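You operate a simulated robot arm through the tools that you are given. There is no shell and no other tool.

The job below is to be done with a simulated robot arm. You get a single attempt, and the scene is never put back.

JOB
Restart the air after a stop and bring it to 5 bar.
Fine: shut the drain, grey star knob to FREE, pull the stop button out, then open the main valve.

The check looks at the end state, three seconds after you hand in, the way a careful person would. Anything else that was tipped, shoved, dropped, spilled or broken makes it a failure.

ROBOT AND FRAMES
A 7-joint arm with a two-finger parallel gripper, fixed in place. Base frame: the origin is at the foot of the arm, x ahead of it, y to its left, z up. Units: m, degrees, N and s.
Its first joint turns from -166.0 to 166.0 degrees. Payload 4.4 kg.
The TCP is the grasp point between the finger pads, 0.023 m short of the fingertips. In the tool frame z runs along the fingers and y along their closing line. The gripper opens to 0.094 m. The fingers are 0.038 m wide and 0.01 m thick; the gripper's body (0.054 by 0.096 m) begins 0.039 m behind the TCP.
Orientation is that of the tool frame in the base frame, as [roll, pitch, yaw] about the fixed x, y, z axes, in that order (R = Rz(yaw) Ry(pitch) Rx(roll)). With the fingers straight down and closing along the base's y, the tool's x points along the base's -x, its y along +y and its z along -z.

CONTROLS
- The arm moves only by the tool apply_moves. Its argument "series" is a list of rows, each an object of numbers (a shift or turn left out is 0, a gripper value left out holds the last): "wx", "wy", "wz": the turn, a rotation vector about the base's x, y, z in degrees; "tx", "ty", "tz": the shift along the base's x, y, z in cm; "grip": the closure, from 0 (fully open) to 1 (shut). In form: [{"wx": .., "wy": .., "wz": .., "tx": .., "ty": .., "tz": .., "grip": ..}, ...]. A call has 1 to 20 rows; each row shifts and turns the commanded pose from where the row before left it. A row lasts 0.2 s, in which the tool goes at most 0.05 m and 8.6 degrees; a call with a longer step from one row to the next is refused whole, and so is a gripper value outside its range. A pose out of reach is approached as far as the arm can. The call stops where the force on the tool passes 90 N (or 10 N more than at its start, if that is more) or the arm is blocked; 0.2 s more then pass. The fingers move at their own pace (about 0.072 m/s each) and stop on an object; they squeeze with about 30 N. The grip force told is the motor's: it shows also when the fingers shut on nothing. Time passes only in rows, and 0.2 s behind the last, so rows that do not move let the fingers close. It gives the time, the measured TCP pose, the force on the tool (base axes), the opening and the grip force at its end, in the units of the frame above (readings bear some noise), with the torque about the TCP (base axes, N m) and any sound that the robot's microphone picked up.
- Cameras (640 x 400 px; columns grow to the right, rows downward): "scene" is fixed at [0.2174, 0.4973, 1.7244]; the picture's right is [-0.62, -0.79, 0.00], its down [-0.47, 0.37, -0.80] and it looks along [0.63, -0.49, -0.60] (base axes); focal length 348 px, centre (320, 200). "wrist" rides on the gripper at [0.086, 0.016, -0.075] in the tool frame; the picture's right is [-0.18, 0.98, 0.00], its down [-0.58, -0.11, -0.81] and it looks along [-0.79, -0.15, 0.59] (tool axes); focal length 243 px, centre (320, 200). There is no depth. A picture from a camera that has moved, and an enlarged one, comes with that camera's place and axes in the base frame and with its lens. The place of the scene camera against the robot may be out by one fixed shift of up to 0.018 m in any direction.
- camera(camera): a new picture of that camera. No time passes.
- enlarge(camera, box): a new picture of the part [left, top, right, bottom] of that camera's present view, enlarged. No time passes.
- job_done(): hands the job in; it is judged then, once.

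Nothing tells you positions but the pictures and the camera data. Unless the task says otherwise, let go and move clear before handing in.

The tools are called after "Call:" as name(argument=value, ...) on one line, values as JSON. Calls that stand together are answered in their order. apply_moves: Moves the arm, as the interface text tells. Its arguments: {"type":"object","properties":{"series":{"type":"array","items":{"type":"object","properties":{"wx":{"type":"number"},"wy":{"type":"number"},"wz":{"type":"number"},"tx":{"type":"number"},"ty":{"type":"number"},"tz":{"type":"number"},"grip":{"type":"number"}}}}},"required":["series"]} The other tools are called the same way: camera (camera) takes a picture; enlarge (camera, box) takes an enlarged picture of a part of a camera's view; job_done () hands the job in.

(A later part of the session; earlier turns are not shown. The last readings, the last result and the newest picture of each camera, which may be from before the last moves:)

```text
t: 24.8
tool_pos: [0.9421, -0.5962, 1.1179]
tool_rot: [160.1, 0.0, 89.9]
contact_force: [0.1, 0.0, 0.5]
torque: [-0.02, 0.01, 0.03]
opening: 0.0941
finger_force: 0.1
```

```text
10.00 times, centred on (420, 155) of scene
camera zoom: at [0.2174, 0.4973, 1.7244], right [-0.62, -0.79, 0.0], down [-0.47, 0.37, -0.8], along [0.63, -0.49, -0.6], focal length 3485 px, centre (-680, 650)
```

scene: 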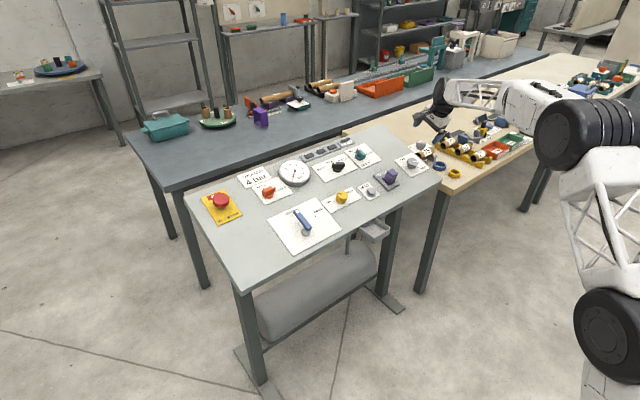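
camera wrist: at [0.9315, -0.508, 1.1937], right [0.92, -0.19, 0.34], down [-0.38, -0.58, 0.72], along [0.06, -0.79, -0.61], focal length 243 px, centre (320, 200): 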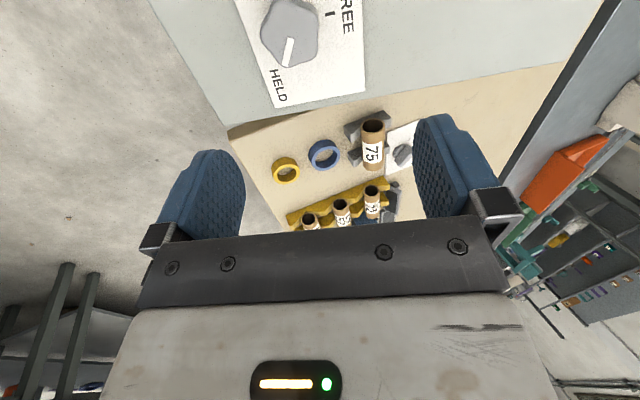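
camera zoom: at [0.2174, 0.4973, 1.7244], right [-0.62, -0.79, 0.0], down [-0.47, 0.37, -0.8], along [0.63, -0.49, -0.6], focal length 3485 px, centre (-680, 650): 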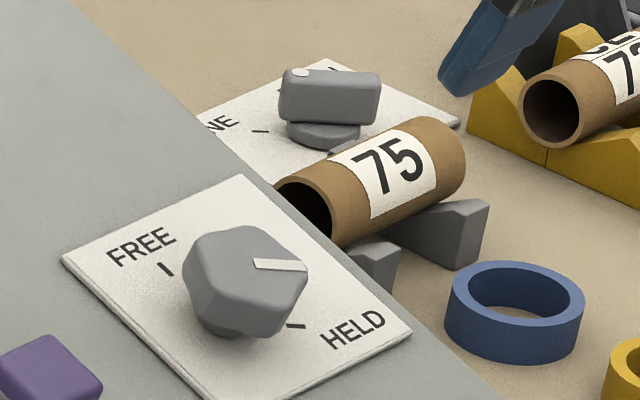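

The star knob's mark points to HELD, about 28° past "right", and FREE is straight up, so the turn is roughly 118° counter-clockwise. I'll rotate the gripper to line up with the knob's flats, come lower and look again.

Call:
apply_moves(series=[{"wx": -2.736, "wz": 7.52, "tx": 0.29, "ty": 0.15, "tz": -2.0}, {"wx": -2.736, "wz": 7.52, "tx": 0.29, "ty": 0.15, "tz": -2.0}, {"wx": -2.736, "wz": 7.52, "tx": 0.29, "ty": 0.15, "tz": -2.0}, {"wx": -2.736, "wz": 7.52, "tx": 0.29, "ty": 0.15, "tz": -2.0}, {}])

Call:
camera(camera="wrist")

Call:
enlarge(camera="wrist", box=[220, 20, 420, 145])

```text
t: 26.0
tool_pos: [0.9531, -0.5904, 1.0388]
tool_rot: [162.8, 10.5, 120.5]
contact_force: [-0.5, -0.5, 0.1]
torque: [0.02, 0.01, 0.04]
opening: 0.094
finger_force: 0.0
```

```text
taken
camera wrist: at [0.8967, -0.5067, 1.0987], right [0.87, 0.37, 0.32], down [-0.07, -0.55, 0.83], along [0.48, -0.75, -0.45], focal length 243 px, centre (320, 200)
```

wrist: 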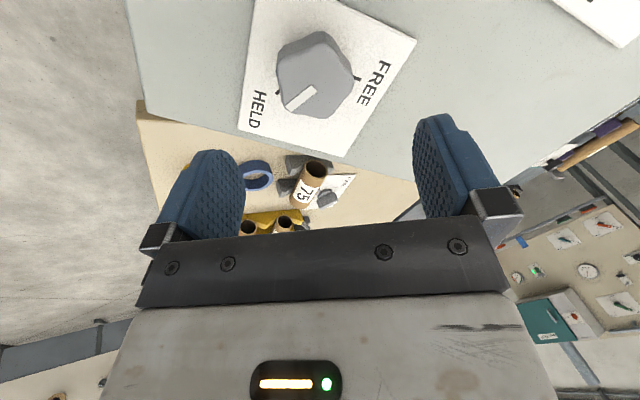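

```text
3.20 times, centred on (320, 82) of wrist
camera zoom: at [0.8967, -0.5067, 1.0987], right [0.87, 0.37, 0.32], down [-0.07, -0.55, 0.83], along [0.48, -0.75, -0.45], focal length 776 px, centre (320, 576)
```

zoom: 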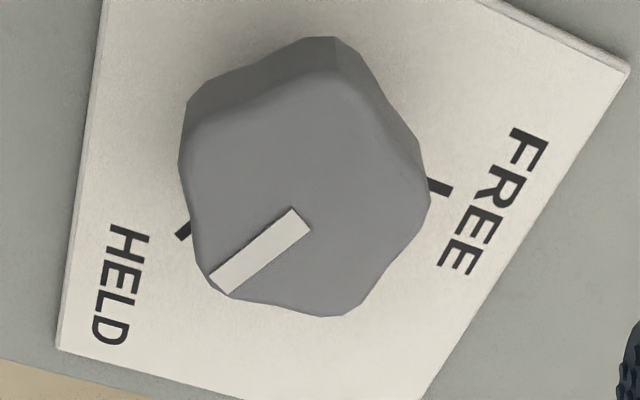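

It is a 5-lobed star, top about 43 mm above the plate, axis near (0.972, -0.583) at the top. I'll turn the gripper to a lobe/flat pair (-98°) and hover just above it.

Call:
apply_moves(series=[{"wx": 2.736, "wz": -7.52, "tx": 0.11, "ty": 0.15, "tz": -0.83, "grip": 0.2}, {"wx": 2.736, "wz": -7.52, "tx": 0.11, "ty": 0.15, "tz": -0.83}, {"wx": 2.736, "wz": -7.52, "tx": 0.11, "ty": 0.15, "tz": -0.83}, {"wx": 2.736, "wz": -7.52, "tx": 0.11, "ty": 0.15, "tz": -0.83}, {"wx": 2.736, "wz": -7.52, "tx": 0.11, "ty": 0.15, "tz": -0.83}, {}])

Call:
camera(camera="wrist")

Call:
enlarge(camera="scene", box=[370, 120, 450, 180])

```text
t: 27.4
tool_pos: [0.9606, -0.5807, 0.9982]
tool_rot: [160.3, -2.8, 82.3]
contact_force: [0.3, 0.2, -0.2]
torque: [0.02, -0.02, -0.01]
opening: 0.0754
finger_force: 0.1
```

```text
taken
camera wrist: at [0.9608, -0.4957, 1.0784], right [0.89, -0.32, 0.32], down [-0.45, -0.56, 0.69], along [-0.04, -0.76, -0.64], focal length 243 px, centre (320, 200)
```

wrist: 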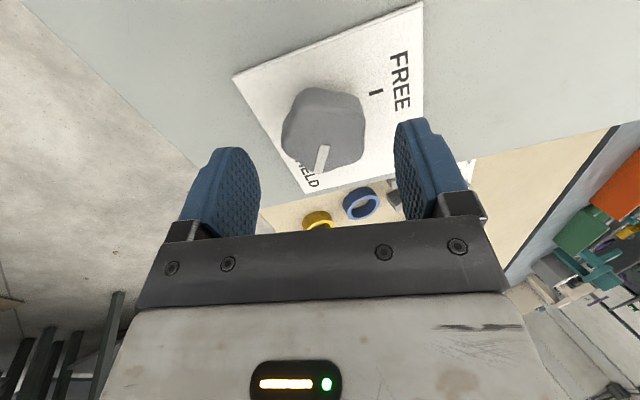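

```text
6.67 times, centred on (410, 150) of scene
camera zoom: at [0.2174, 0.4973, 1.7244], right [-0.62, -0.79, 0.0], down [-0.47, 0.37, -0.8], along [0.63, -0.49, -0.6], focal length 2323 px, centre (-280, 533)
```

zoom: 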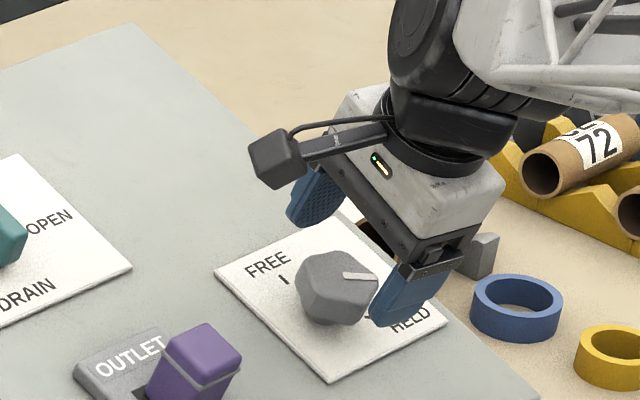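

Call:
enlarge(camera="wrist", box=[240, 60, 400, 200])

```text
2.86 times, centred on (320, 130) of wrist
camera zoom: at [0.9608, -0.4957, 1.0784], right [0.89, -0.32, 0.32], down [-0.45, -0.56, 0.69], along [-0.04, -0.76, -0.64], focal length 693 px, centre (320, 400)
```

zoom: 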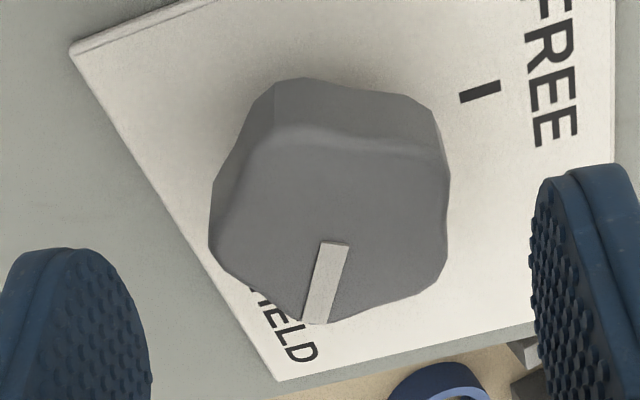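

The lobes line up with the gripper. I'll descend so the fingertips straddle the knob, then close.

Call:
apply_moves(series=[{"tx": 0.43, "ty": -0.08, "tz": -1.3}, {"tx": 0.43, "ty": -0.08, "tz": -1.3}, {"tx": 0.43, "ty": -0.08, "tz": -1.3}, {}])

Call:
camera(camera="wrist")

Call:
enlarge(camera="scene", box=[370, 120, 450, 180])

```text
t: 28.4
tool_pos: [0.9721, -0.5826, 0.9592]
tool_rot: [160.3, -2.8, 82.3]
contact_force: [0.5, 0.7, 0.7]
torque: [-0.01, -0.01, 0.01]
opening: 0.0751
finger_force: 0.0
```

```text
taken
camera wrist: at [0.9728, -0.4985, 1.0388], right [0.89, -0.32, 0.32], down [-0.45, -0.56, 0.69], along [-0.04, -0.76, -0.64], focal length 243 px, centre (320, 200)
```

wrist: 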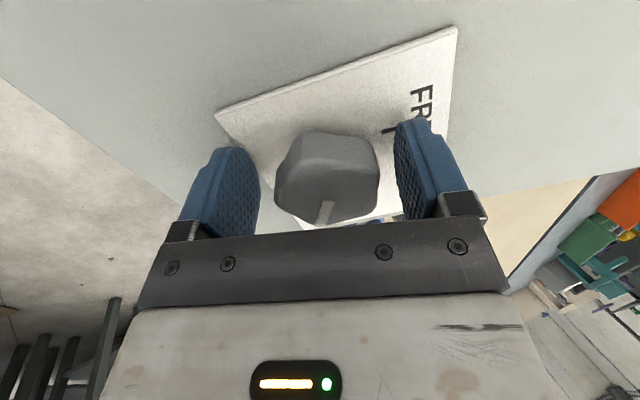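

```text
6.67 times, centred on (410, 150) of scene
camera zoom: at [0.2174, 0.4973, 1.7244], right [-0.62, -0.79, 0.0], down [-0.47, 0.37, -0.8], along [0.63, -0.49, -0.6], focal length 2323 px, centre (-280, 533)
```

zoom: 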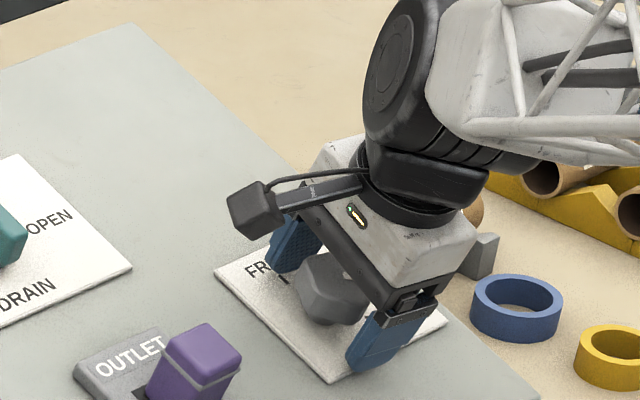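

The knob is centred between the fingers; closing.

Call:
apply_moves(series=[{"grip": 0.4}, {"grip": 1.0}, {"grip": 1.0}, {"grip": 1.0}])

Call:
camera(camera="wrist")

```text
t: 29.4
tool_pos: [0.9734, -0.5801, 0.9606]
tool_rot: [160.1, -2.7, 82.6]
contact_force: [62.9, 2.0, 2.7]
torque: [-0.34, 0.98, 0.08]
opening: 0.0487
finger_force: 29.9
```

```text
taken
camera wrist: at [0.9741, -0.4973, 1.0396], right [0.89, -0.32, 0.33], down [-0.45, -0.56, 0.69], along [-0.04, -0.76, -0.64], focal length 243 px, centre (320, 200)
```

wrist: 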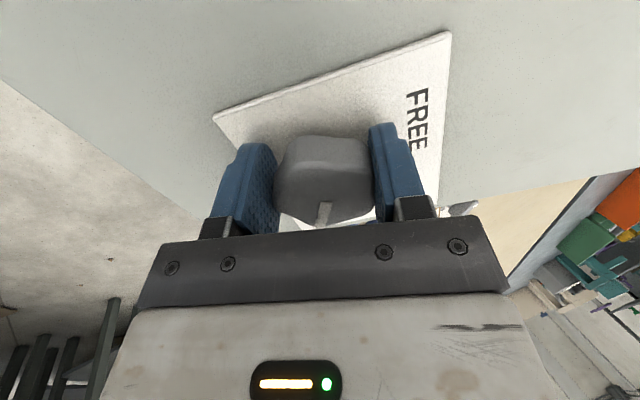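

The fingers closed with a 63 N side load, so the tool should move about 3 mm up-slope. I'll correct that.

Call:
apply_moves(series=[{"tx": 0.14, "tz": 0.05}, {"tx": 0.14, "tz": 0.05}, {}])

```text
t: 30.2
tool_pos: [0.9763, -0.5818, 0.9599]
tool_rot: [160.3, -2.7, 82.3]
contact_force: [55.5, 6.8, 10.6]
torque: [0.16, 0.98, 0.2]
opening: 0.0447
finger_force: 44.6
```

Call:
apply_moves(series=[{"tx": 0.14, "tz": 0.05}, {"tx": 0.05, "tz": 0.02}, {}])

Call:
camera(camera="wrist")

```text
t: 31.0
tool_pos: [0.9752, -0.5821, 0.9601]
tool_rot: [160.3, -2.7, 82.4]
contact_force: [-15.0, 31.4, 18.4]
torque: [0.19, 1.11, -0.04]
opening: 0.045
finger_force: 44.7
```

```text
taken
camera wrist: at [0.9763, -0.4982, 1.0404], right [0.89, -0.32, 0.32], down [-0.45, -0.56, 0.69], along [-0.04, -0.76, -0.64], focal length 243 px, centre (320, 200)
```

wrist: 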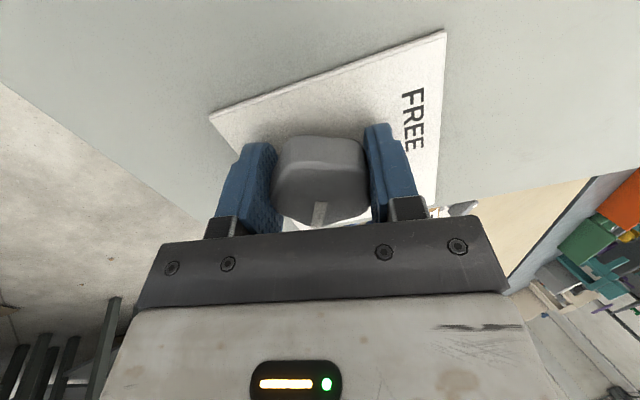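

Balanced now. I'll turn counter-clockwise in steps, watching forces.

Call:
apply_moves(series=[{"wx": -2.052, "wz": 5.64}, {"wx": -2.052, "wz": 5.64}, {"wx": -2.052, "wz": 5.64}, {"wx": -2.052, "wz": 5.64}, {}])

Call:
camera(camera="wrist")

```text
t: 32.2
tool_pos: [0.976, -0.5837, 0.9582]
tool_rot: [160.7, 5.3, 104.9]
contact_force: [-35.7, 5.9, -5.9]
torque: [-0.07, 0.72, -0.05]
opening: 0.0447
finger_force: 44.5
```

```text
taken
camera wrist: at [0.9418, -0.4952, 1.0267], right [0.94, 0.09, 0.34], down [-0.22, -0.59, 0.78], along [0.27, -0.8, -0.53], focal length 243 px, centre (320, 200)
```

wrist: 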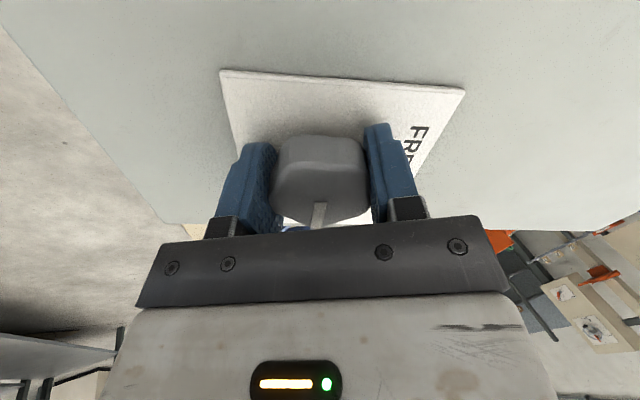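

Turning nicely. Continuing with a slight relief shift.

Call:
apply_moves(series=[{"wx": -2.052, "wz": 5.64, "tx": -0.05}, {"wx": -2.052, "wz": 5.64, "tx": -0.05}, {"wx": -2.052, "wz": 5.64}, {"wx": -2.052, "wz": 5.64}, {}])

```text
t: 33.4
tool_pos: [0.9754, -0.5846, 0.9601]
tool_rot: [164.4, 12.6, 128.1]
contact_force: [-4.6, -31.6, -34.7]
torque: [-0.42, 0.2, -0.16]
opening: 0.0448
finger_force: 44.9
```

Call:
apply_moves(series=[{"wx": -2.052, "wz": 5.64, "ty": -0.06, "tz": -0.05}, {"wx": -2.052, "wz": 5.64, "ty": -0.06, "tz": -0.05}, {"wx": -2.052, "wz": 5.64}, {"wx": -2.052, "wz": 5.64}, {}])

Call:
camera(camera="wrist")

```text
t: 34.6
tool_pos: [0.9747, -0.5845, 0.9593]
tool_rot: [170.9, 17.9, 152.4]
contact_force: [-44.9, -17.1, -22.9]
torque: [-0.47, 0.5, -0.2]
opening: 0.0444
finger_force: 44.9
```

```text
taken
camera wrist: at [0.8829, -0.5314, 1.0058], right [0.56, 0.8, 0.2], down [0.17, -0.35, 0.92], along [0.81, -0.48, -0.34], focal length 243 px, centre (320, 200)
```

wrist: 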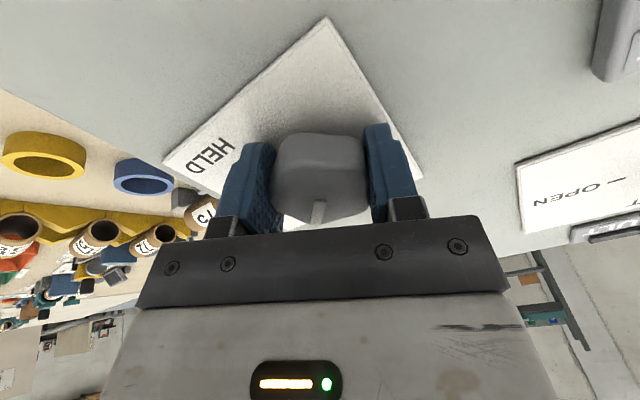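

72° turned so far. Continuing.

Call:
apply_moves(series=[{"wx": -2.052, "wz": 5.64, "tx": -0.08, "ty": -0.03, "tz": -0.03}, {"wx": -2.052, "wz": 5.64, "tx": -0.05}, {"wx": -2.052, "wz": 5.64}, {"wx": -2.052, "wz": 5.64}, {}])

Call:
camera(camera="wrist")

```text
t: 35.8
tool_pos: [0.9741, -0.5853, 0.9601]
tool_rot: [179.4, 20.0, 177.9]
contact_force: [8.1, -46.9, -18.7]
torque: [-0.07, -1.17, -0.02]
opening: 0.0446
finger_force: 44.8
```

```text
taken
camera wrist: at [0.8686, -0.5648, 1.0006], right [0.21, 0.98, 0.07], down [0.27, -0.13, 0.96], along [0.94, -0.18, -0.29], focal length 243 px, centre (320, 200)
```

wrist: 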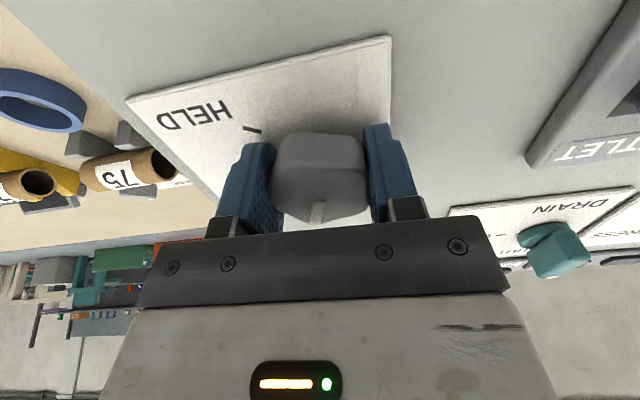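

96° turned. I'll relieve the side load and go on gently, watching for an end stop.

Call:
apply_moves(series=[{"ty": -0.12, "tz": -0.05}, {"wx": -1.368, "wz": 3.76}, {"wx": -1.368, "wz": 3.76}, {"wx": -1.368, "wz": 3.76}, {}])

Call:
enlarge(camera="wrist", box=[100, 20, 440, 240])

Call:
enlarge(camera="scene", box=[370, 120, 450, 180])

```text
t: 37.0
tool_pos: [0.975, -0.5843, 0.9591]
tool_rot: [-176.5, 19.6, -169.4]
contact_force: [26.5, -32.9, -1.2]
torque: [0.78, -0.11, 0.3]
opening: 0.0446
finger_force: 45.0
```

```text
1.82 times, centred on (270, 130) of wrist
camera zoom: at [0.8666, -0.5832, 0.9998], right [0.01, 1.0, 0.0], down [0.28, -0.01, 0.96], along [0.96, -0.01, -0.28], focal length 441 px, centre (411, 327)
```

zoom: 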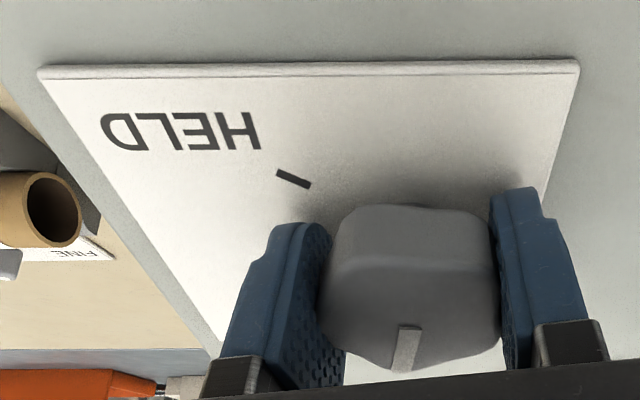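

```text
6.67 times, centred on (410, 150) of scene
camera zoom: at [0.2174, 0.4973, 1.7244], right [-0.62, -0.79, 0.0], down [-0.47, 0.37, -0.8], along [0.63, -0.49, -0.6], focal length 2323 px, centre (-280, 533)
```

zoom: 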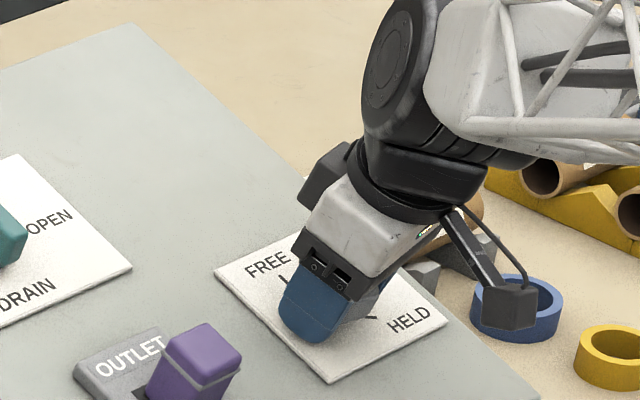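

The mark now seems close to FREE. I'll release, retreat along the normal and look.

Call:
apply_moves(series=[{"grip": 0.4}, {"grip": 0.2}, {"tx": -0.7, "tz": 1.9}, {"tx": -1.4, "tz": 3.8}, {"tx": -1.7, "tz": 4.5}, {}])

Call:
camera(camera="wrist")

Call:
enlarge(camera="scene", box=[390, 140, 438, 172])

```text
t: 38.4
tool_pos: [0.9345, -0.5851, 1.0606]
tool_rot: [-176.4, 19.7, -169.4]
contact_force: [0.2, 0.1, 0.0]
torque: [0.0, -0.02, 0.02]
opening: 0.0751
finger_force: 0.1
```

```text
taken
camera wrist: at [0.8261, -0.5836, 1.1015], right [0.01, 1.0, 0.0], down [0.28, -0.01, 0.96], along [0.96, -0.01, -0.28], focal length 243 px, centre (320, 200)
```

wrist: 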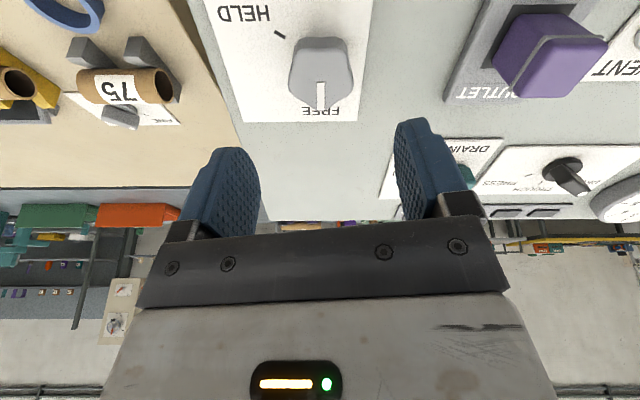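

```text
12.50 times, centred on (414, 156) of scene
camera zoom: at [0.2174, 0.4973, 1.7244], right [-0.62, -0.79, 0.0], down [-0.47, 0.37, -0.8], along [0.63, -0.49, -0.6], focal length 4356 px, centre (-855, 750)
```

zoom: 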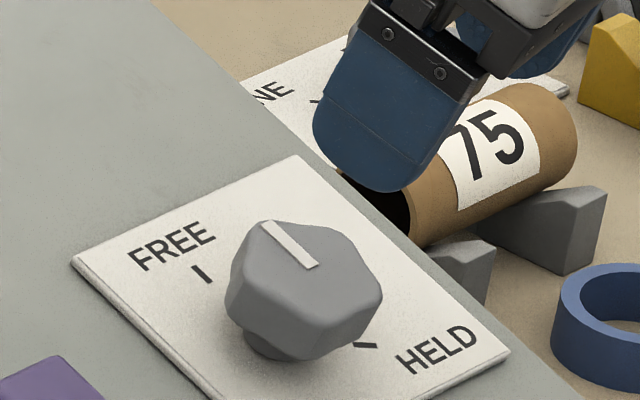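

Call:
enlarge(camera="wrist", box=[240, 0, 400, 125])

```text
3.20 times, centred on (320, 62) of wrist
camera zoom: at [0.8261, -0.5836, 1.1015], right [0.01, 1.0, 0.0], down [0.28, -0.01, 0.96], along [0.96, -0.01, -0.28], focal length 776 px, centre (320, 640)
```

zoom: 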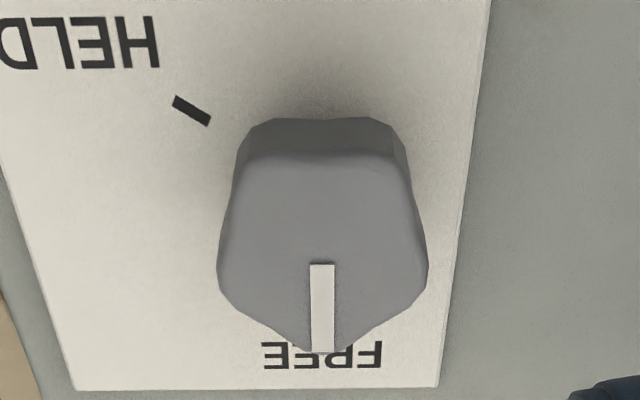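

The mark points straight at FREE. Now I'll raise the tool and cross over to the red stop button.

Call:
apply_moves(series=[{"wx": 1.81, "wz": -4.98, "tz": 4.6, "grip": 0.0}, {"wx": 1.81, "wz": -4.98, "tz": 4.6}, {"tz": 4.6}, {"tx": 1.04, "ty": 4.8}, {"tx": 1.04, "ty": 4.8}, {"tx": 1.04, "ty": 4.8}, {"tx": 1.04, "ty": 4.8}, {"tx": 1.04, "ty": 4.8}, {"tx": 1.04, "ty": 4.8}, {"tx": 1.04, "ty": 4.8}, {"tx": 1.04, "ty": 4.8}, {"tx": 1.04, "ty": 4.8}, {"tx": 1.04, "ty": 4.8}, {"tx": 1.04, "ty": 4.8}, {"tx": 1.04, "ty": 4.8}, {"tx": 1.04, "ty": 4.8}, {"tx": 1.04, "ty": 4.8}, {"tx": 1.04, "ty": 4.8}, {"tx": 1.04, "ty": 4.8}, {}])

Call:
camera(camera="wrist")

Call:
camera(camera="scene")

```text
t: 42.6
tool_pos: [1.1024, 0.1822, 1.1969]
tool_rot: [179.8, 20.0, 179.4]
contact_force: [0.8, -0.3, 0.0]
torque: [0.04, 0.02, -0.01]
opening: 0.0938
finger_force: 0.0
```

```text
taken
camera wrist: at [0.9949, 0.1992, 1.2375], right [0.18, 0.98, 0.07], down [0.27, -0.12, 0.96], along [0.95, -0.16, -0.29], focal length 243 px, centre (320, 200)
```

wrist: 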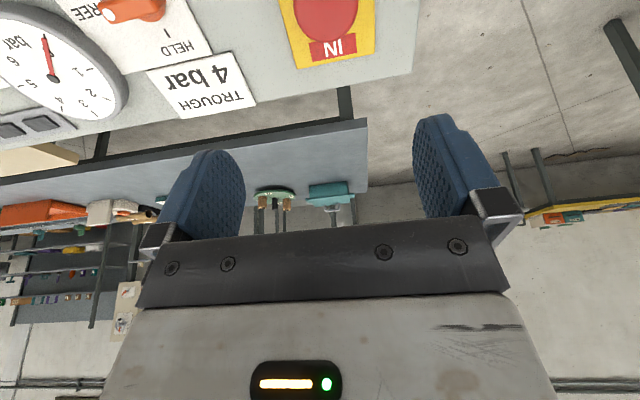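

```text
taken
```

scene: 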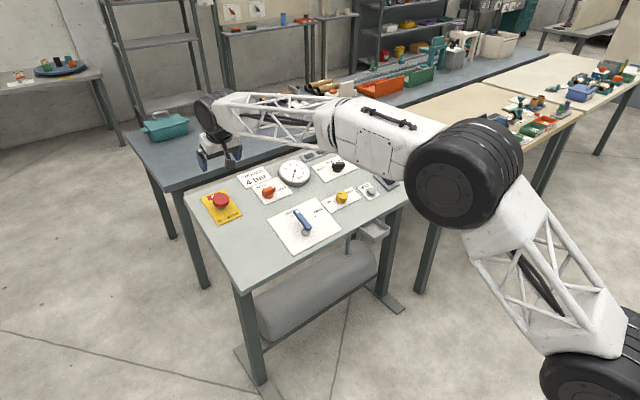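

I'll back up a bit to get the red button clearly in view.

Call:
apply_moves(series=[{"tx": -2.6, "ty": 0.4, "tz": -2.4}, {"tx": -2.6, "ty": 0.4, "tz": -2.4}, {}])

Call:
camera(camera="wrist")

Call:
enlarge(camera="wrist", box=[240, 30, 400, 150])

```text
t: 43.4
tool_pos: [1.0494, 0.1896, 1.1481]
tool_rot: [179.7, 20.0, 179.4]
contact_force: [-0.2, 0.6, 0.5]
torque: [0.0, -0.02, -0.01]
opening: 0.094
finger_force: 0.0
```

```text
taken
camera wrist: at [0.9424, 0.2069, 1.1895], right [0.18, 0.98, 0.07], down [0.27, -0.12, 0.96], along [0.95, -0.16, -0.29], focal length 243 px, centre (320, 200)
```

wrist: 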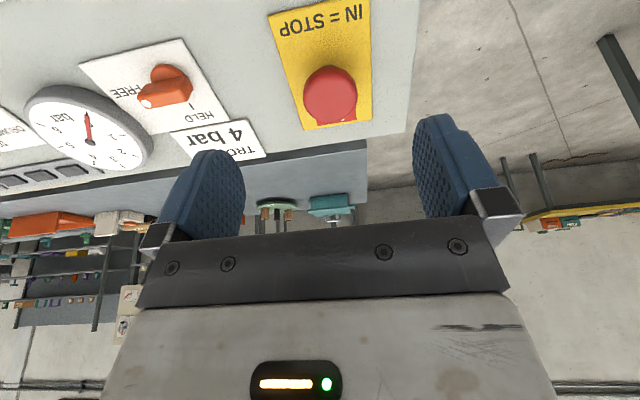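

```text
3.33 times, centred on (320, 90) of wrist
camera zoom: at [0.9424, 0.2069, 1.1895], right [0.18, 0.98, 0.07], down [0.27, -0.12, 0.96], along [0.95, -0.16, -0.29], focal length 809 px, centre (320, 567)
```

zoom: 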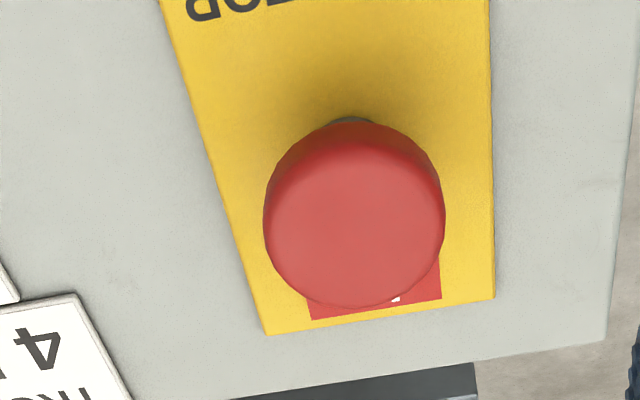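

The red head is centred at about (1.140, 0.190, 1.026) and is roughly 53 mm wide. I'll hover just above it.

Call:
apply_moves(series=[{"tx": 2.63, "ty": 0.03, "tz": -2.97}, {"tx": 2.63, "ty": 0.03, "tz": -2.97}, {"tx": 2.63, "ty": 0.03, "tz": -2.97}, {}])

Call:
camera(camera="wrist")

Call:
enlarge(camera="scene", box=[180, 150, 260, 220])

```text
t: 44.4
tool_pos: [1.1324, 0.1864, 1.0604]
tool_rot: [179.6, 20.0, 179.3]
contact_force: [0.8, 0.3, 0.4]
torque: [0.01, 0.03, 0.0]
opening: 0.0943
finger_force: 0.0
```

```text
taken
camera wrist: at [1.0256, 0.2054, 1.1004], right [0.18, 0.98, 0.07], down [0.27, -0.12, 0.96], along [0.95, -0.16, -0.29], focal length 243 px, centre (320, 200)
```

wrist: 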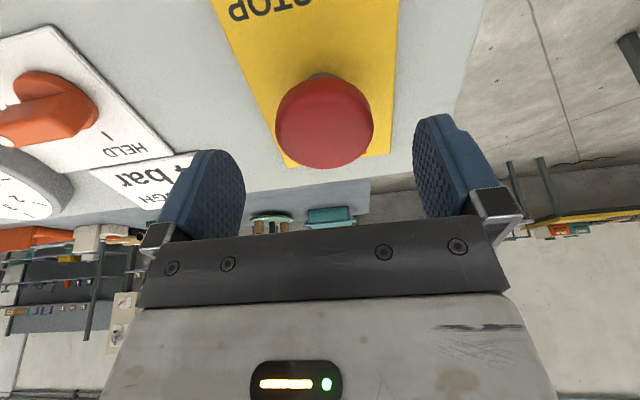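

```text
5.71 times, centred on (220, 185) of scene
camera zoom: at [0.2174, 0.4973, 1.7244], right [-0.62, -0.79, 0.0], down [-0.47, 0.37, -0.8], along [0.63, -0.49, -0.6], focal length 1991 px, centre (891, 286)
```

zoom: 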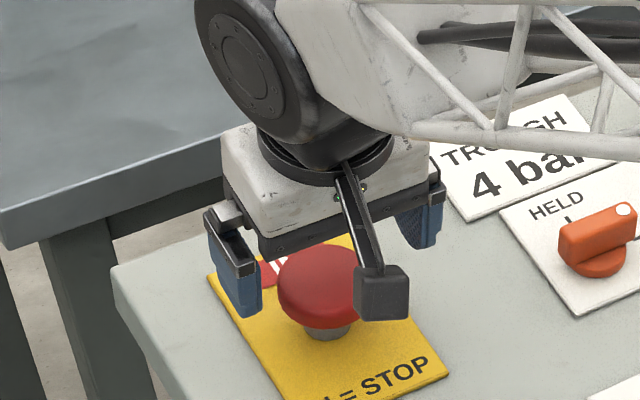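

Aligned. I'll descend around the head.

Call:
apply_moves(series=[{"tx": 0.42, "ty": 0.08, "tz": -1.43}, {"tx": 0.42, "ty": 0.08, "tz": -1.43}, {"tx": 0.42, "ty": 0.08, "tz": -1.43}, {}])

Call:
camera(camera="wrist")

Call:
enlarge(camera="scene", box=[180, 150, 260, 220])

```text
t: 45.4
tool_pos: [1.145, 0.1934, 1.0183]
tool_rot: [179.7, 19.9, 179.4]
contact_force: [-0.3, -0.1, 0.4]
torque: [0.01, 0.01, 0.01]
opening: 0.0942
finger_force: 0.0
```

```text
taken
camera wrist: at [1.0371, 0.2107, 1.0589], right [0.18, 0.98, 0.07], down [0.27, -0.12, 0.96], along [0.95, -0.16, -0.29], focal length 243 px, centre (320, 200)
```

wrist: 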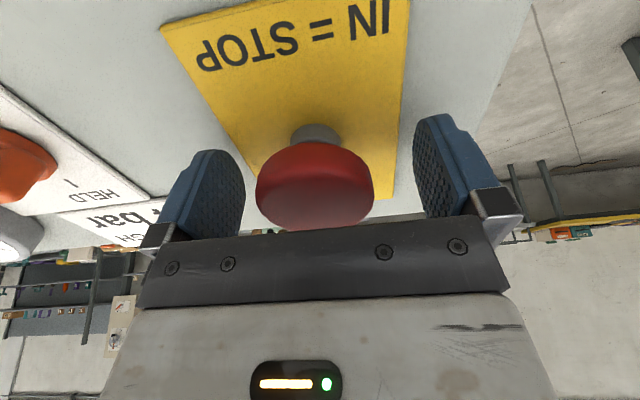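

```text
5.71 times, centred on (220, 185) of scene
camera zoom: at [0.2174, 0.4973, 1.7244], right [-0.62, -0.79, 0.0], down [-0.47, 0.37, -0.8], along [0.63, -0.49, -0.6], focal length 1991 px, centre (891, 286)
```

zoom: 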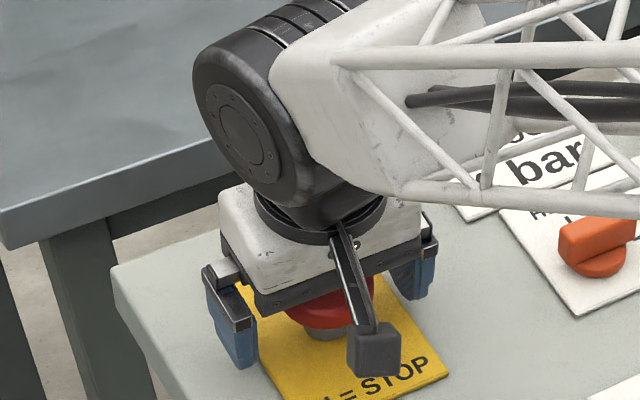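

The head is between the fingers, about 2 mm off-centre; I'll correct and close.

Call:
apply_moves(series=[{"ty": -0.2}, {"grip": 0.3}, {"grip": 1.0}, {"grip": 1.0}, {"grip": 1.0}])

Call:
camera(camera="wrist")

```text
t: 46.6
tool_pos: [1.1433, 0.1887, 1.0179]
tool_rot: [179.7, 20.0, 179.3]
contact_force: [-5.7, -23.8, -0.5]
torque: [-0.08, -0.04, -0.12]
opening: 0.0535
finger_force: 45.2
```

```text
taken
camera wrist: at [1.0367, 0.2082, 1.0596], right [0.18, 0.98, 0.07], down [0.27, -0.12, 0.96], along [0.94, -0.16, -0.29], focal length 243 px, centre (320, 200)
```

wrist: 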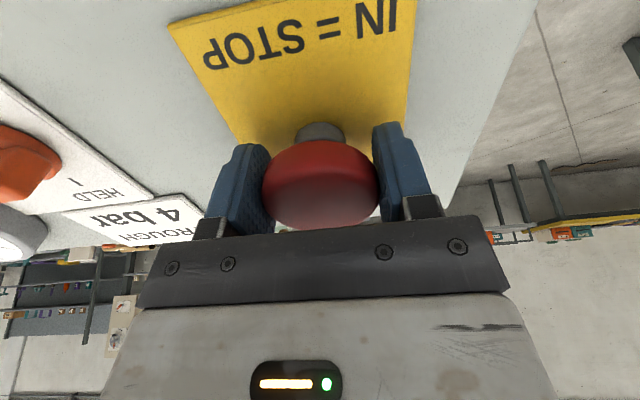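

Gripped at 53.5 mm. I'll pull out along the panel normal in small steps.

Call:
apply_moves(series=[{"tx": -0.103, "tz": 0.282}, {"tx": -0.103, "tz": 0.282}, {"tx": -0.103, "tz": 0.282}, {}])

Call:
camera(camera="wrist")

```text
t: 47.6
tool_pos: [1.1394, 0.1898, 1.0287]
tool_rot: [179.7, 20.1, 179.3]
contact_force: [37.0, -42.9, 10.8]
torque: [0.02, 0.21, 0.44]
opening: 0.0533
finger_force: 45.2
heard: click, click
```

```text
taken
camera wrist: at [1.0333, 0.2083, 1.069], right [0.18, 0.98, 0.07], down [0.27, -0.12, 0.96], along [0.95, -0.16, -0.28], focal length 243 px, centre (320, 200)
```

wrist: 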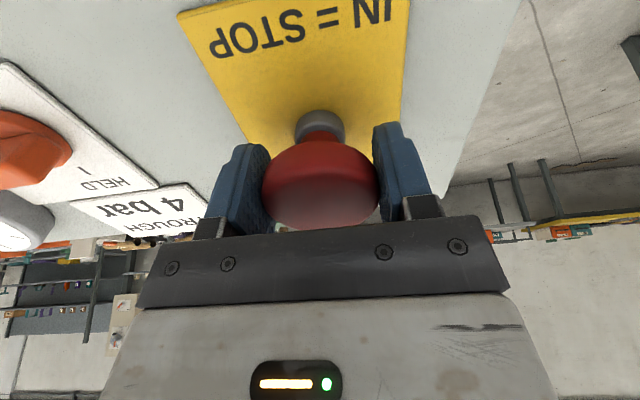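

Two clicks were heard and the red stem is now visible. I'll let go and back off along the normal to see whether it stays out.

Call:
apply_moves(series=[{"grip": 0.5}, {"grip": 0.0}, {"grip": 0.0}, {"tx": -0.68, "tz": 1.88}, {"tx": -1.37, "tz": 3.76}, {"tx": -2.4, "tz": 3.76}, {"tx": -3.0, "tz": 2.0}, {}])

Call:
camera(camera="wrist")

Call:
enlarge(camera="scene", box=[180, 160, 260, 230])

Call:
enlarge(camera="scene", box=[270, 130, 400, 215])

```text
t: 49.4
tool_pos: [1.0638, 0.1927, 1.1419]
tool_rot: [179.8, 19.9, 179.3]
contact_force: [0.2, -0.6, 0.5]
torque: [-0.02, 0.0, -0.03]
opening: 0.0942
finger_force: 0.0
```

```text
taken
camera wrist: at [0.9557, 0.2105, 1.1826], right [0.18, 0.98, 0.07], down [0.27, -0.12, 0.96], along [0.95, -0.16, -0.29], focal length 243 px, centre (320, 200)
```

wrist: 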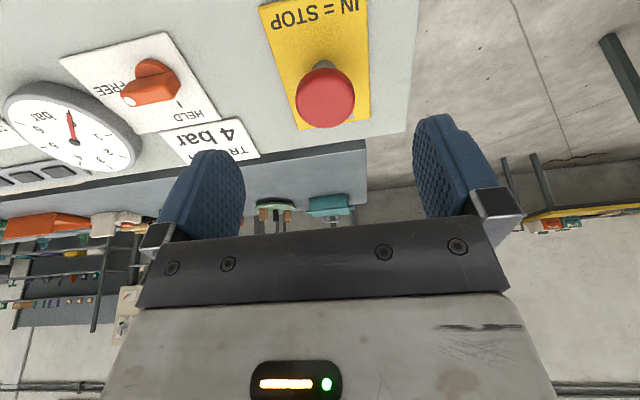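

```text
5.71 times, centred on (220, 195) of scene
camera zoom: at [0.2174, 0.4973, 1.7244], right [-0.62, -0.79, 0.0], down [-0.47, 0.37, -0.8], along [0.63, -0.49, -0.6], focal length 1991 px, centre (891, 229)
```

zoom: 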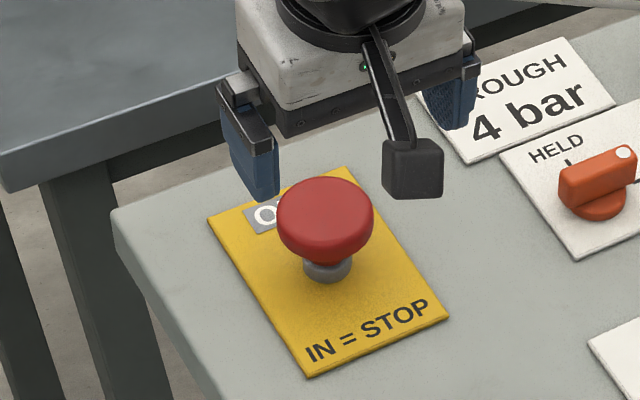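

```text
4.71 times, centred on (335, 172) of scene
camera zoom: at [0.2174, 0.4973, 1.7244], right [-0.62, -0.79, 0.0], down [-0.47, 0.37, -0.8], along [0.63, -0.49, -0.6], focal length 1640 px, centre (249, 329)
```

zoom: 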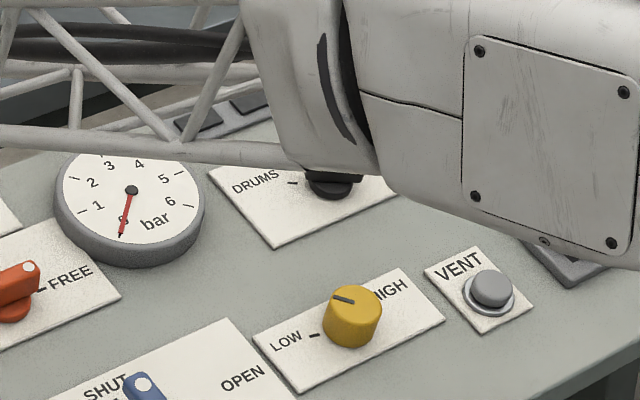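

The button's tag now reads OUT. Next is the blue main valve lever; I'll move to view it from close by.

Call:
apply_moves(series=[{"tx": -2.73, "ty": -3.2, "tz": -0.4}, {"tx": -2.73, "ty": -3.2, "tz": -0.4}, {"tx": -2.73, "ty": -3.2, "tz": -0.4}, {"tx": -2.73, "ty": -3.2, "tz": -0.4}, {"tx": -2.73, "ty": -3.2, "tz": -0.4}, {"tx": -2.73, "ty": -3.2, "tz": -0.4}, {}])

Call:
camera(camera="wrist")

Call:
enlarge(camera="wrist", box=[200, 0, 440, 150])

```text
t: 51.0
tool_pos: [0.9033, -0.0003, 1.119]
tool_rot: [179.8, 20.0, 179.3]
contact_force: [-0.3, -0.5, -0.6]
torque: [-0.02, 0.0, 0.0]
opening: 0.0941
finger_force: 0.1
```

```text
taken
camera wrist: at [0.7969, 0.0177, 1.1593], right [0.18, 0.98, 0.07], down [0.27, -0.12, 0.96], along [0.95, -0.16, -0.29], focal length 243 px, centre (320, 200)
```

wrist: 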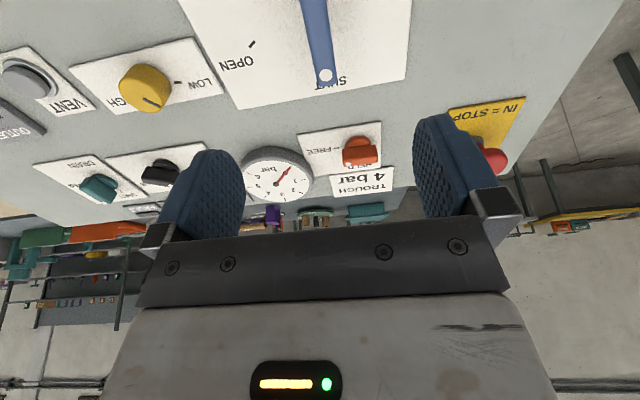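

```text
2.67 times, centred on (320, 75) of wrist
camera zoom: at [0.7969, 0.0177, 1.1593], right [0.18, 0.98, 0.07], down [0.27, -0.12, 0.96], along [0.95, -0.16, -0.29], focal length 647 px, centre (320, 533)
```

zoom: 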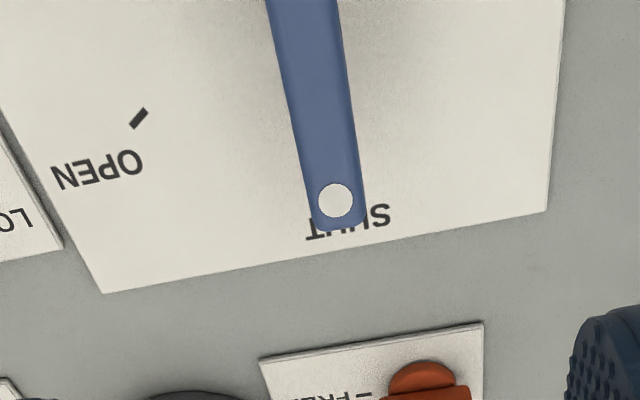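

I'll back off a little more to see the pivot.

Call:
apply_moves(series=[{"tx": -3.5, "tz": -0.5}, {"tx": -3.5, "tz": -0.5}, {}])

Call:
enlarge(camera="wrist", box=[180, 0, 440, 160])

```text
t: 51.8
tool_pos: [0.8334, -0.0037, 1.1095]
tool_rot: [179.7, 20.0, 179.3]
contact_force: [-0.8, 0.1, 0.7]
torque: [0.0, 0.02, 0.03]
opening: 0.0939
finger_force: 0.0
```

```text
2.46 times, centred on (310, 80) of wrist
camera zoom: at [0.7255, 0.0146, 1.1493], right [0.18, 0.98, 0.07], down [0.27, -0.12, 0.96], along [0.95, -0.16, -0.29], focal length 597 px, centre (345, 495)
```

zoom: 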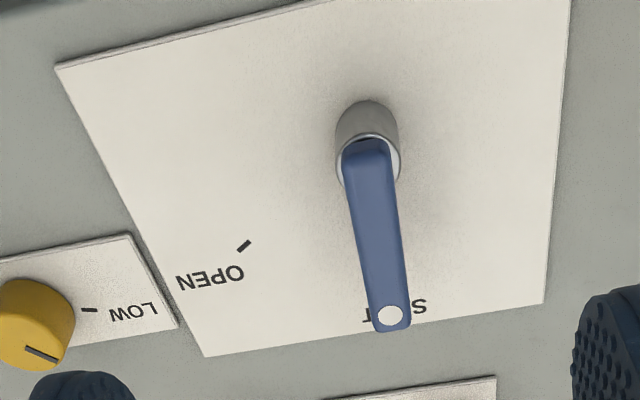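

The lever pivots near (0.941, 0.001) and points straight up at SHUT. OPEN is about 59° clockwise, and the handle top is about 55 mm above the plate. I'll hover over the handle.

Call:
apply_moves(series=[{"tx": 3.0, "ty": 0.11, "tz": -2.27, "grip": 0.4}, {"tx": 3.0, "ty": 0.11, "tz": -2.27}, {"tx": 3.0, "ty": 0.11, "tz": -2.27}, {"tx": 3.0, "ty": 0.11, "tz": -2.27}, {}])

Call:
camera(camera="wrist")

Call:
enlarge(camera="scene", box=[260, 170, 350, 250])

```text
t: 53.0
tool_pos: [0.9535, -0.0008, 1.0155]
tool_rot: [179.7, 20.0, 179.3]
contact_force: [-1.0, 0.5, -0.1]
torque: [-0.01, 0.01, 0.01]
opening: 0.0566
finger_force: 0.0
```

```text
taken
camera wrist: at [0.8457, 0.0168, 1.0559], right [0.18, 0.98, 0.07], down [0.27, -0.12, 0.96], along [0.95, -0.16, -0.29], focal length 243 px, centre (320, 200)
```

wrist: 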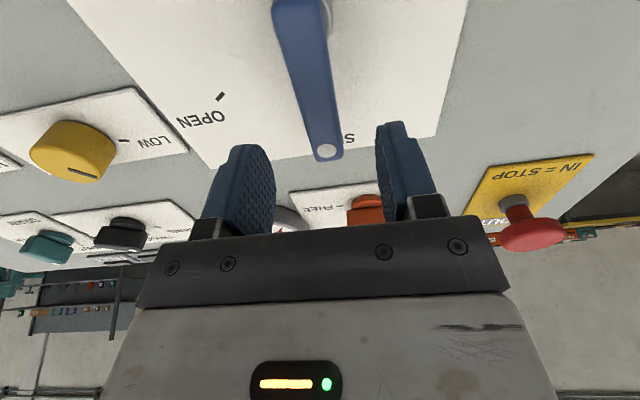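

```text
5.00 times, centred on (305, 210) of scene
camera zoom: at [0.2174, 0.4973, 1.7244], right [-0.62, -0.79, 0.0], down [-0.47, 0.37, -0.8], along [0.63, -0.49, -0.6], focal length 1742 px, centre (395, 150)
```

zoom: 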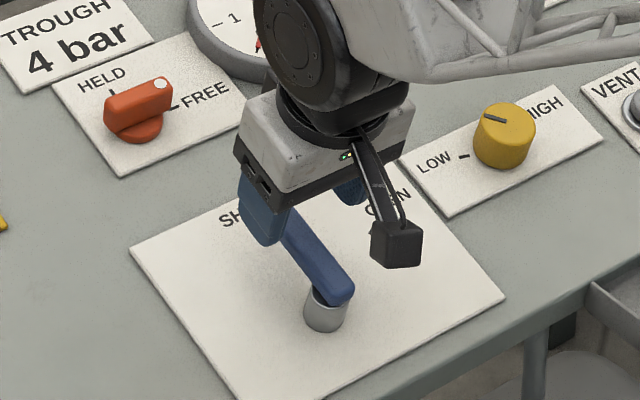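

On target. I'll descend and close on the handle.

Call:
apply_moves(series=[{"tx": 0.57, "tz": -1.5}, {"tx": 0.57, "tz": -1.5}, {"tx": 0.57, "tz": -1.5}, {}])

Call:
camera(camera="wrist")

Call:
enlarge(camera="scene", box=[260, 170, 350, 250])

```text
t: 54.0
tool_pos: [0.9683, 0.0014, 0.9695]
tool_rot: [179.8, 20.0, 179.3]
contact_force: [-0.7, 0.5, 0.2]
torque: [-0.01, -0.03, -0.02]
opening: 0.0564
finger_force: 0.1
```

```text
taken
camera wrist: at [0.8614, 0.0209, 1.0107], right [0.18, 0.98, 0.07], down [0.27, -0.12, 0.96], along [0.95, -0.16, -0.29], focal length 243 px, centre (320, 200)
```

wrist: 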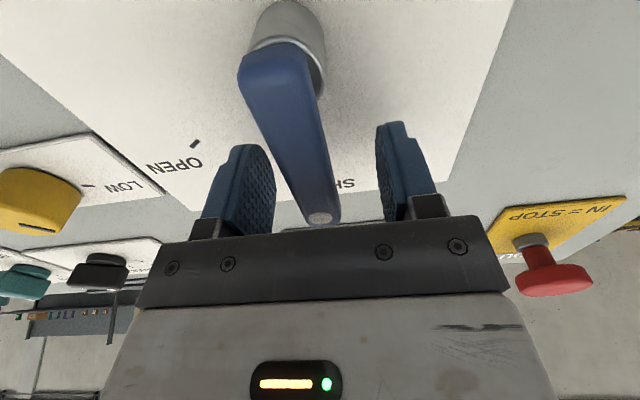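

```text
5.00 times, centred on (305, 210) of scene
camera zoom: at [0.2174, 0.4973, 1.7244], right [-0.62, -0.79, 0.0], down [-0.47, 0.37, -0.8], along [0.63, -0.49, -0.6], focal length 1742 px, centre (395, 150)
```

zoom: 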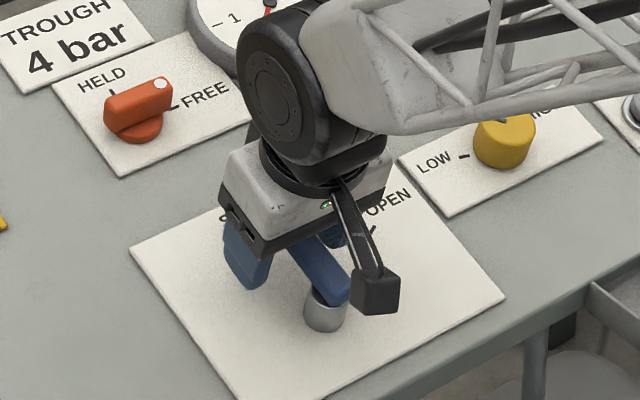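

Call:
apply_moves(series=[{"ty": -0.2}, {"grip": 1.0}, {"grip": 1.0}, {"grip": 1.0}])

Call:
camera(camera="wrist")

```text
t: 55.0
tool_pos: [0.9679, 0.0005, 0.9703]
tool_rot: [179.8, 20.0, 179.3]
contact_force: [-2.2, -24.5, -0.6]
torque: [-0.51, -0.36, 1.03]
opening: 0.0199
finger_force: 45.3
```

```text
taken
camera wrist: at [0.8604, 0.0177, 1.0117], right [0.18, 0.98, 0.07], down [0.27, -0.12, 0.96], along [0.95, -0.16, -0.29], focal length 243 px, centre (320, 200)
```

wrist: 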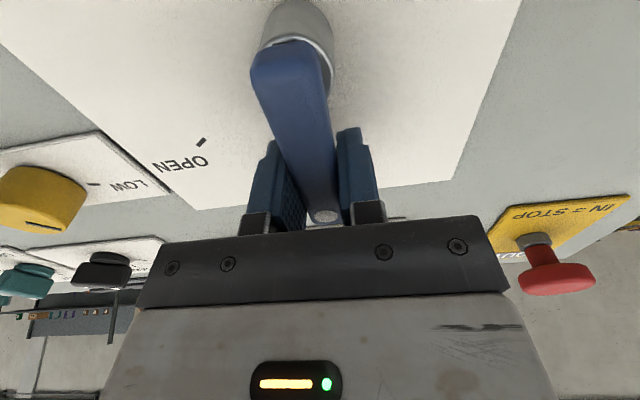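

Gripped. I'll swing the lever clockwise along its arc, first 18°.

Call:
apply_moves(series=[{"wx": 2.052, "wz": -5.64, "tx": -0.023, "ty": -0.476, "tz": -0.009}, {"wx": 2.052, "wz": -5.64, "tx": -0.07, "ty": -0.47, "tz": -0.025}, {"wx": 2.052, "wz": -5.64, "tx": -0.116, "ty": -0.46, "tz": -0.042}, {}])

Call:
camera(camera="wrist")

```text
t: 56.0
tool_pos: [0.9673, -0.0124, 0.9694]
tool_rot: [173.3, 18.9, 160.2]
contact_force: [10.9, -47.7, -8.8]
torque: [-1.34, -0.96, 1.69]
opening: 0.0215
finger_force: 45.0
```

```text
taken
camera wrist: at [0.8679, 0.0308, 1.0145], right [0.46, 0.87, 0.17], down [0.21, -0.29, 0.93], along [0.86, -0.39, -0.32], focal length 243 px, centre (320, 200)
```

wrist: 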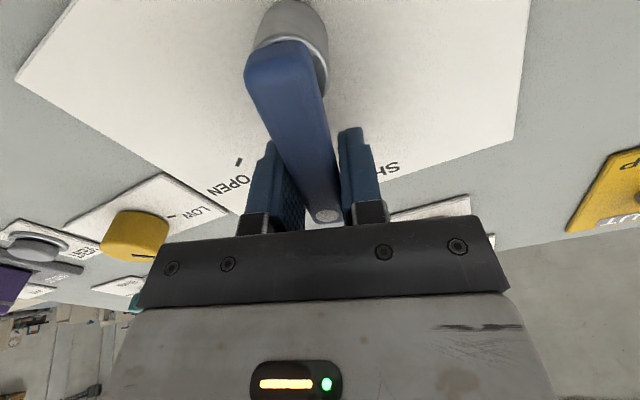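

The lever follows. The load pattern (force toward -y with opposite torque) says the pivot is a few millimetres further to -y, so I'll correct the grip pose before continuing.

Call:
apply_moves(series=[{"wx": -1.026, "wz": 2.82, "ty": -0.2}, {}])

```text
t: 56.6
tool_pos: [0.9661, -0.0127, 0.9704]
tool_rot: [174.4, 19.1, 163.5]
contact_force: [-19.2, -3.7, -4.1]
torque: [-0.49, 0.86, 0.28]
opening: 0.0198
finger_force: 44.8
```

Loads are low now and the grip is aligned. Continuing 18° more.

Call:
apply_moves(series=[{"wx": 2.052, "wz": -5.64, "tx": -0.146, "ty": -0.45, "tz": -0.053}, {"wx": 2.052, "wz": -5.64, "tx": -0.189, "ty": -0.432, "tz": -0.069}, {"wx": 2.052, "wz": -5.64, "tx": -0.231, "ty": -0.408, "tz": -0.084}, {}])

Call:
camera(camera="wrist")

```text
t: 57.6
tool_pos: [0.9597, -0.0266, 0.9694]
tool_rot: [168.5, 16.4, 144.8]
contact_force: [-14.9, 47.5, 1.8]
torque: [-0.1, 0.4, -1.57]
opening: 0.0199
finger_force: 44.7
```

```text
taken
camera wrist: at [0.8751, 0.0366, 1.0173], right [0.66, 0.72, 0.24], down [0.12, -0.41, 0.9], along [0.75, -0.56, -0.36], focal length 243 px, centre (320, 200)
```

wrist: 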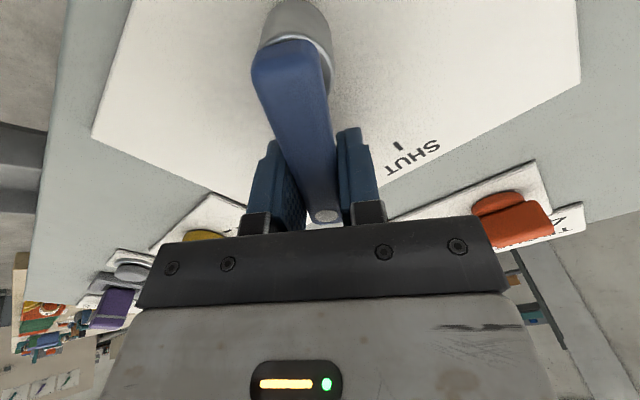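

Slight overcorrection; I'll adjust back and continue.

Call:
apply_moves(series=[{"wx": 1.026, "wz": -2.82, "tx": 0.05, "ty": 0.13}, {}])

```text
t: 58.2
tool_pos: [0.96, -0.0273, 0.9691]
tool_rot: [167.8, 15.9, 141.6]
contact_force: [-42.9, 3.6, 6.1]
torque: [-0.78, 0.43, 0.83]
opening: 0.0202
finger_force: 44.8
```

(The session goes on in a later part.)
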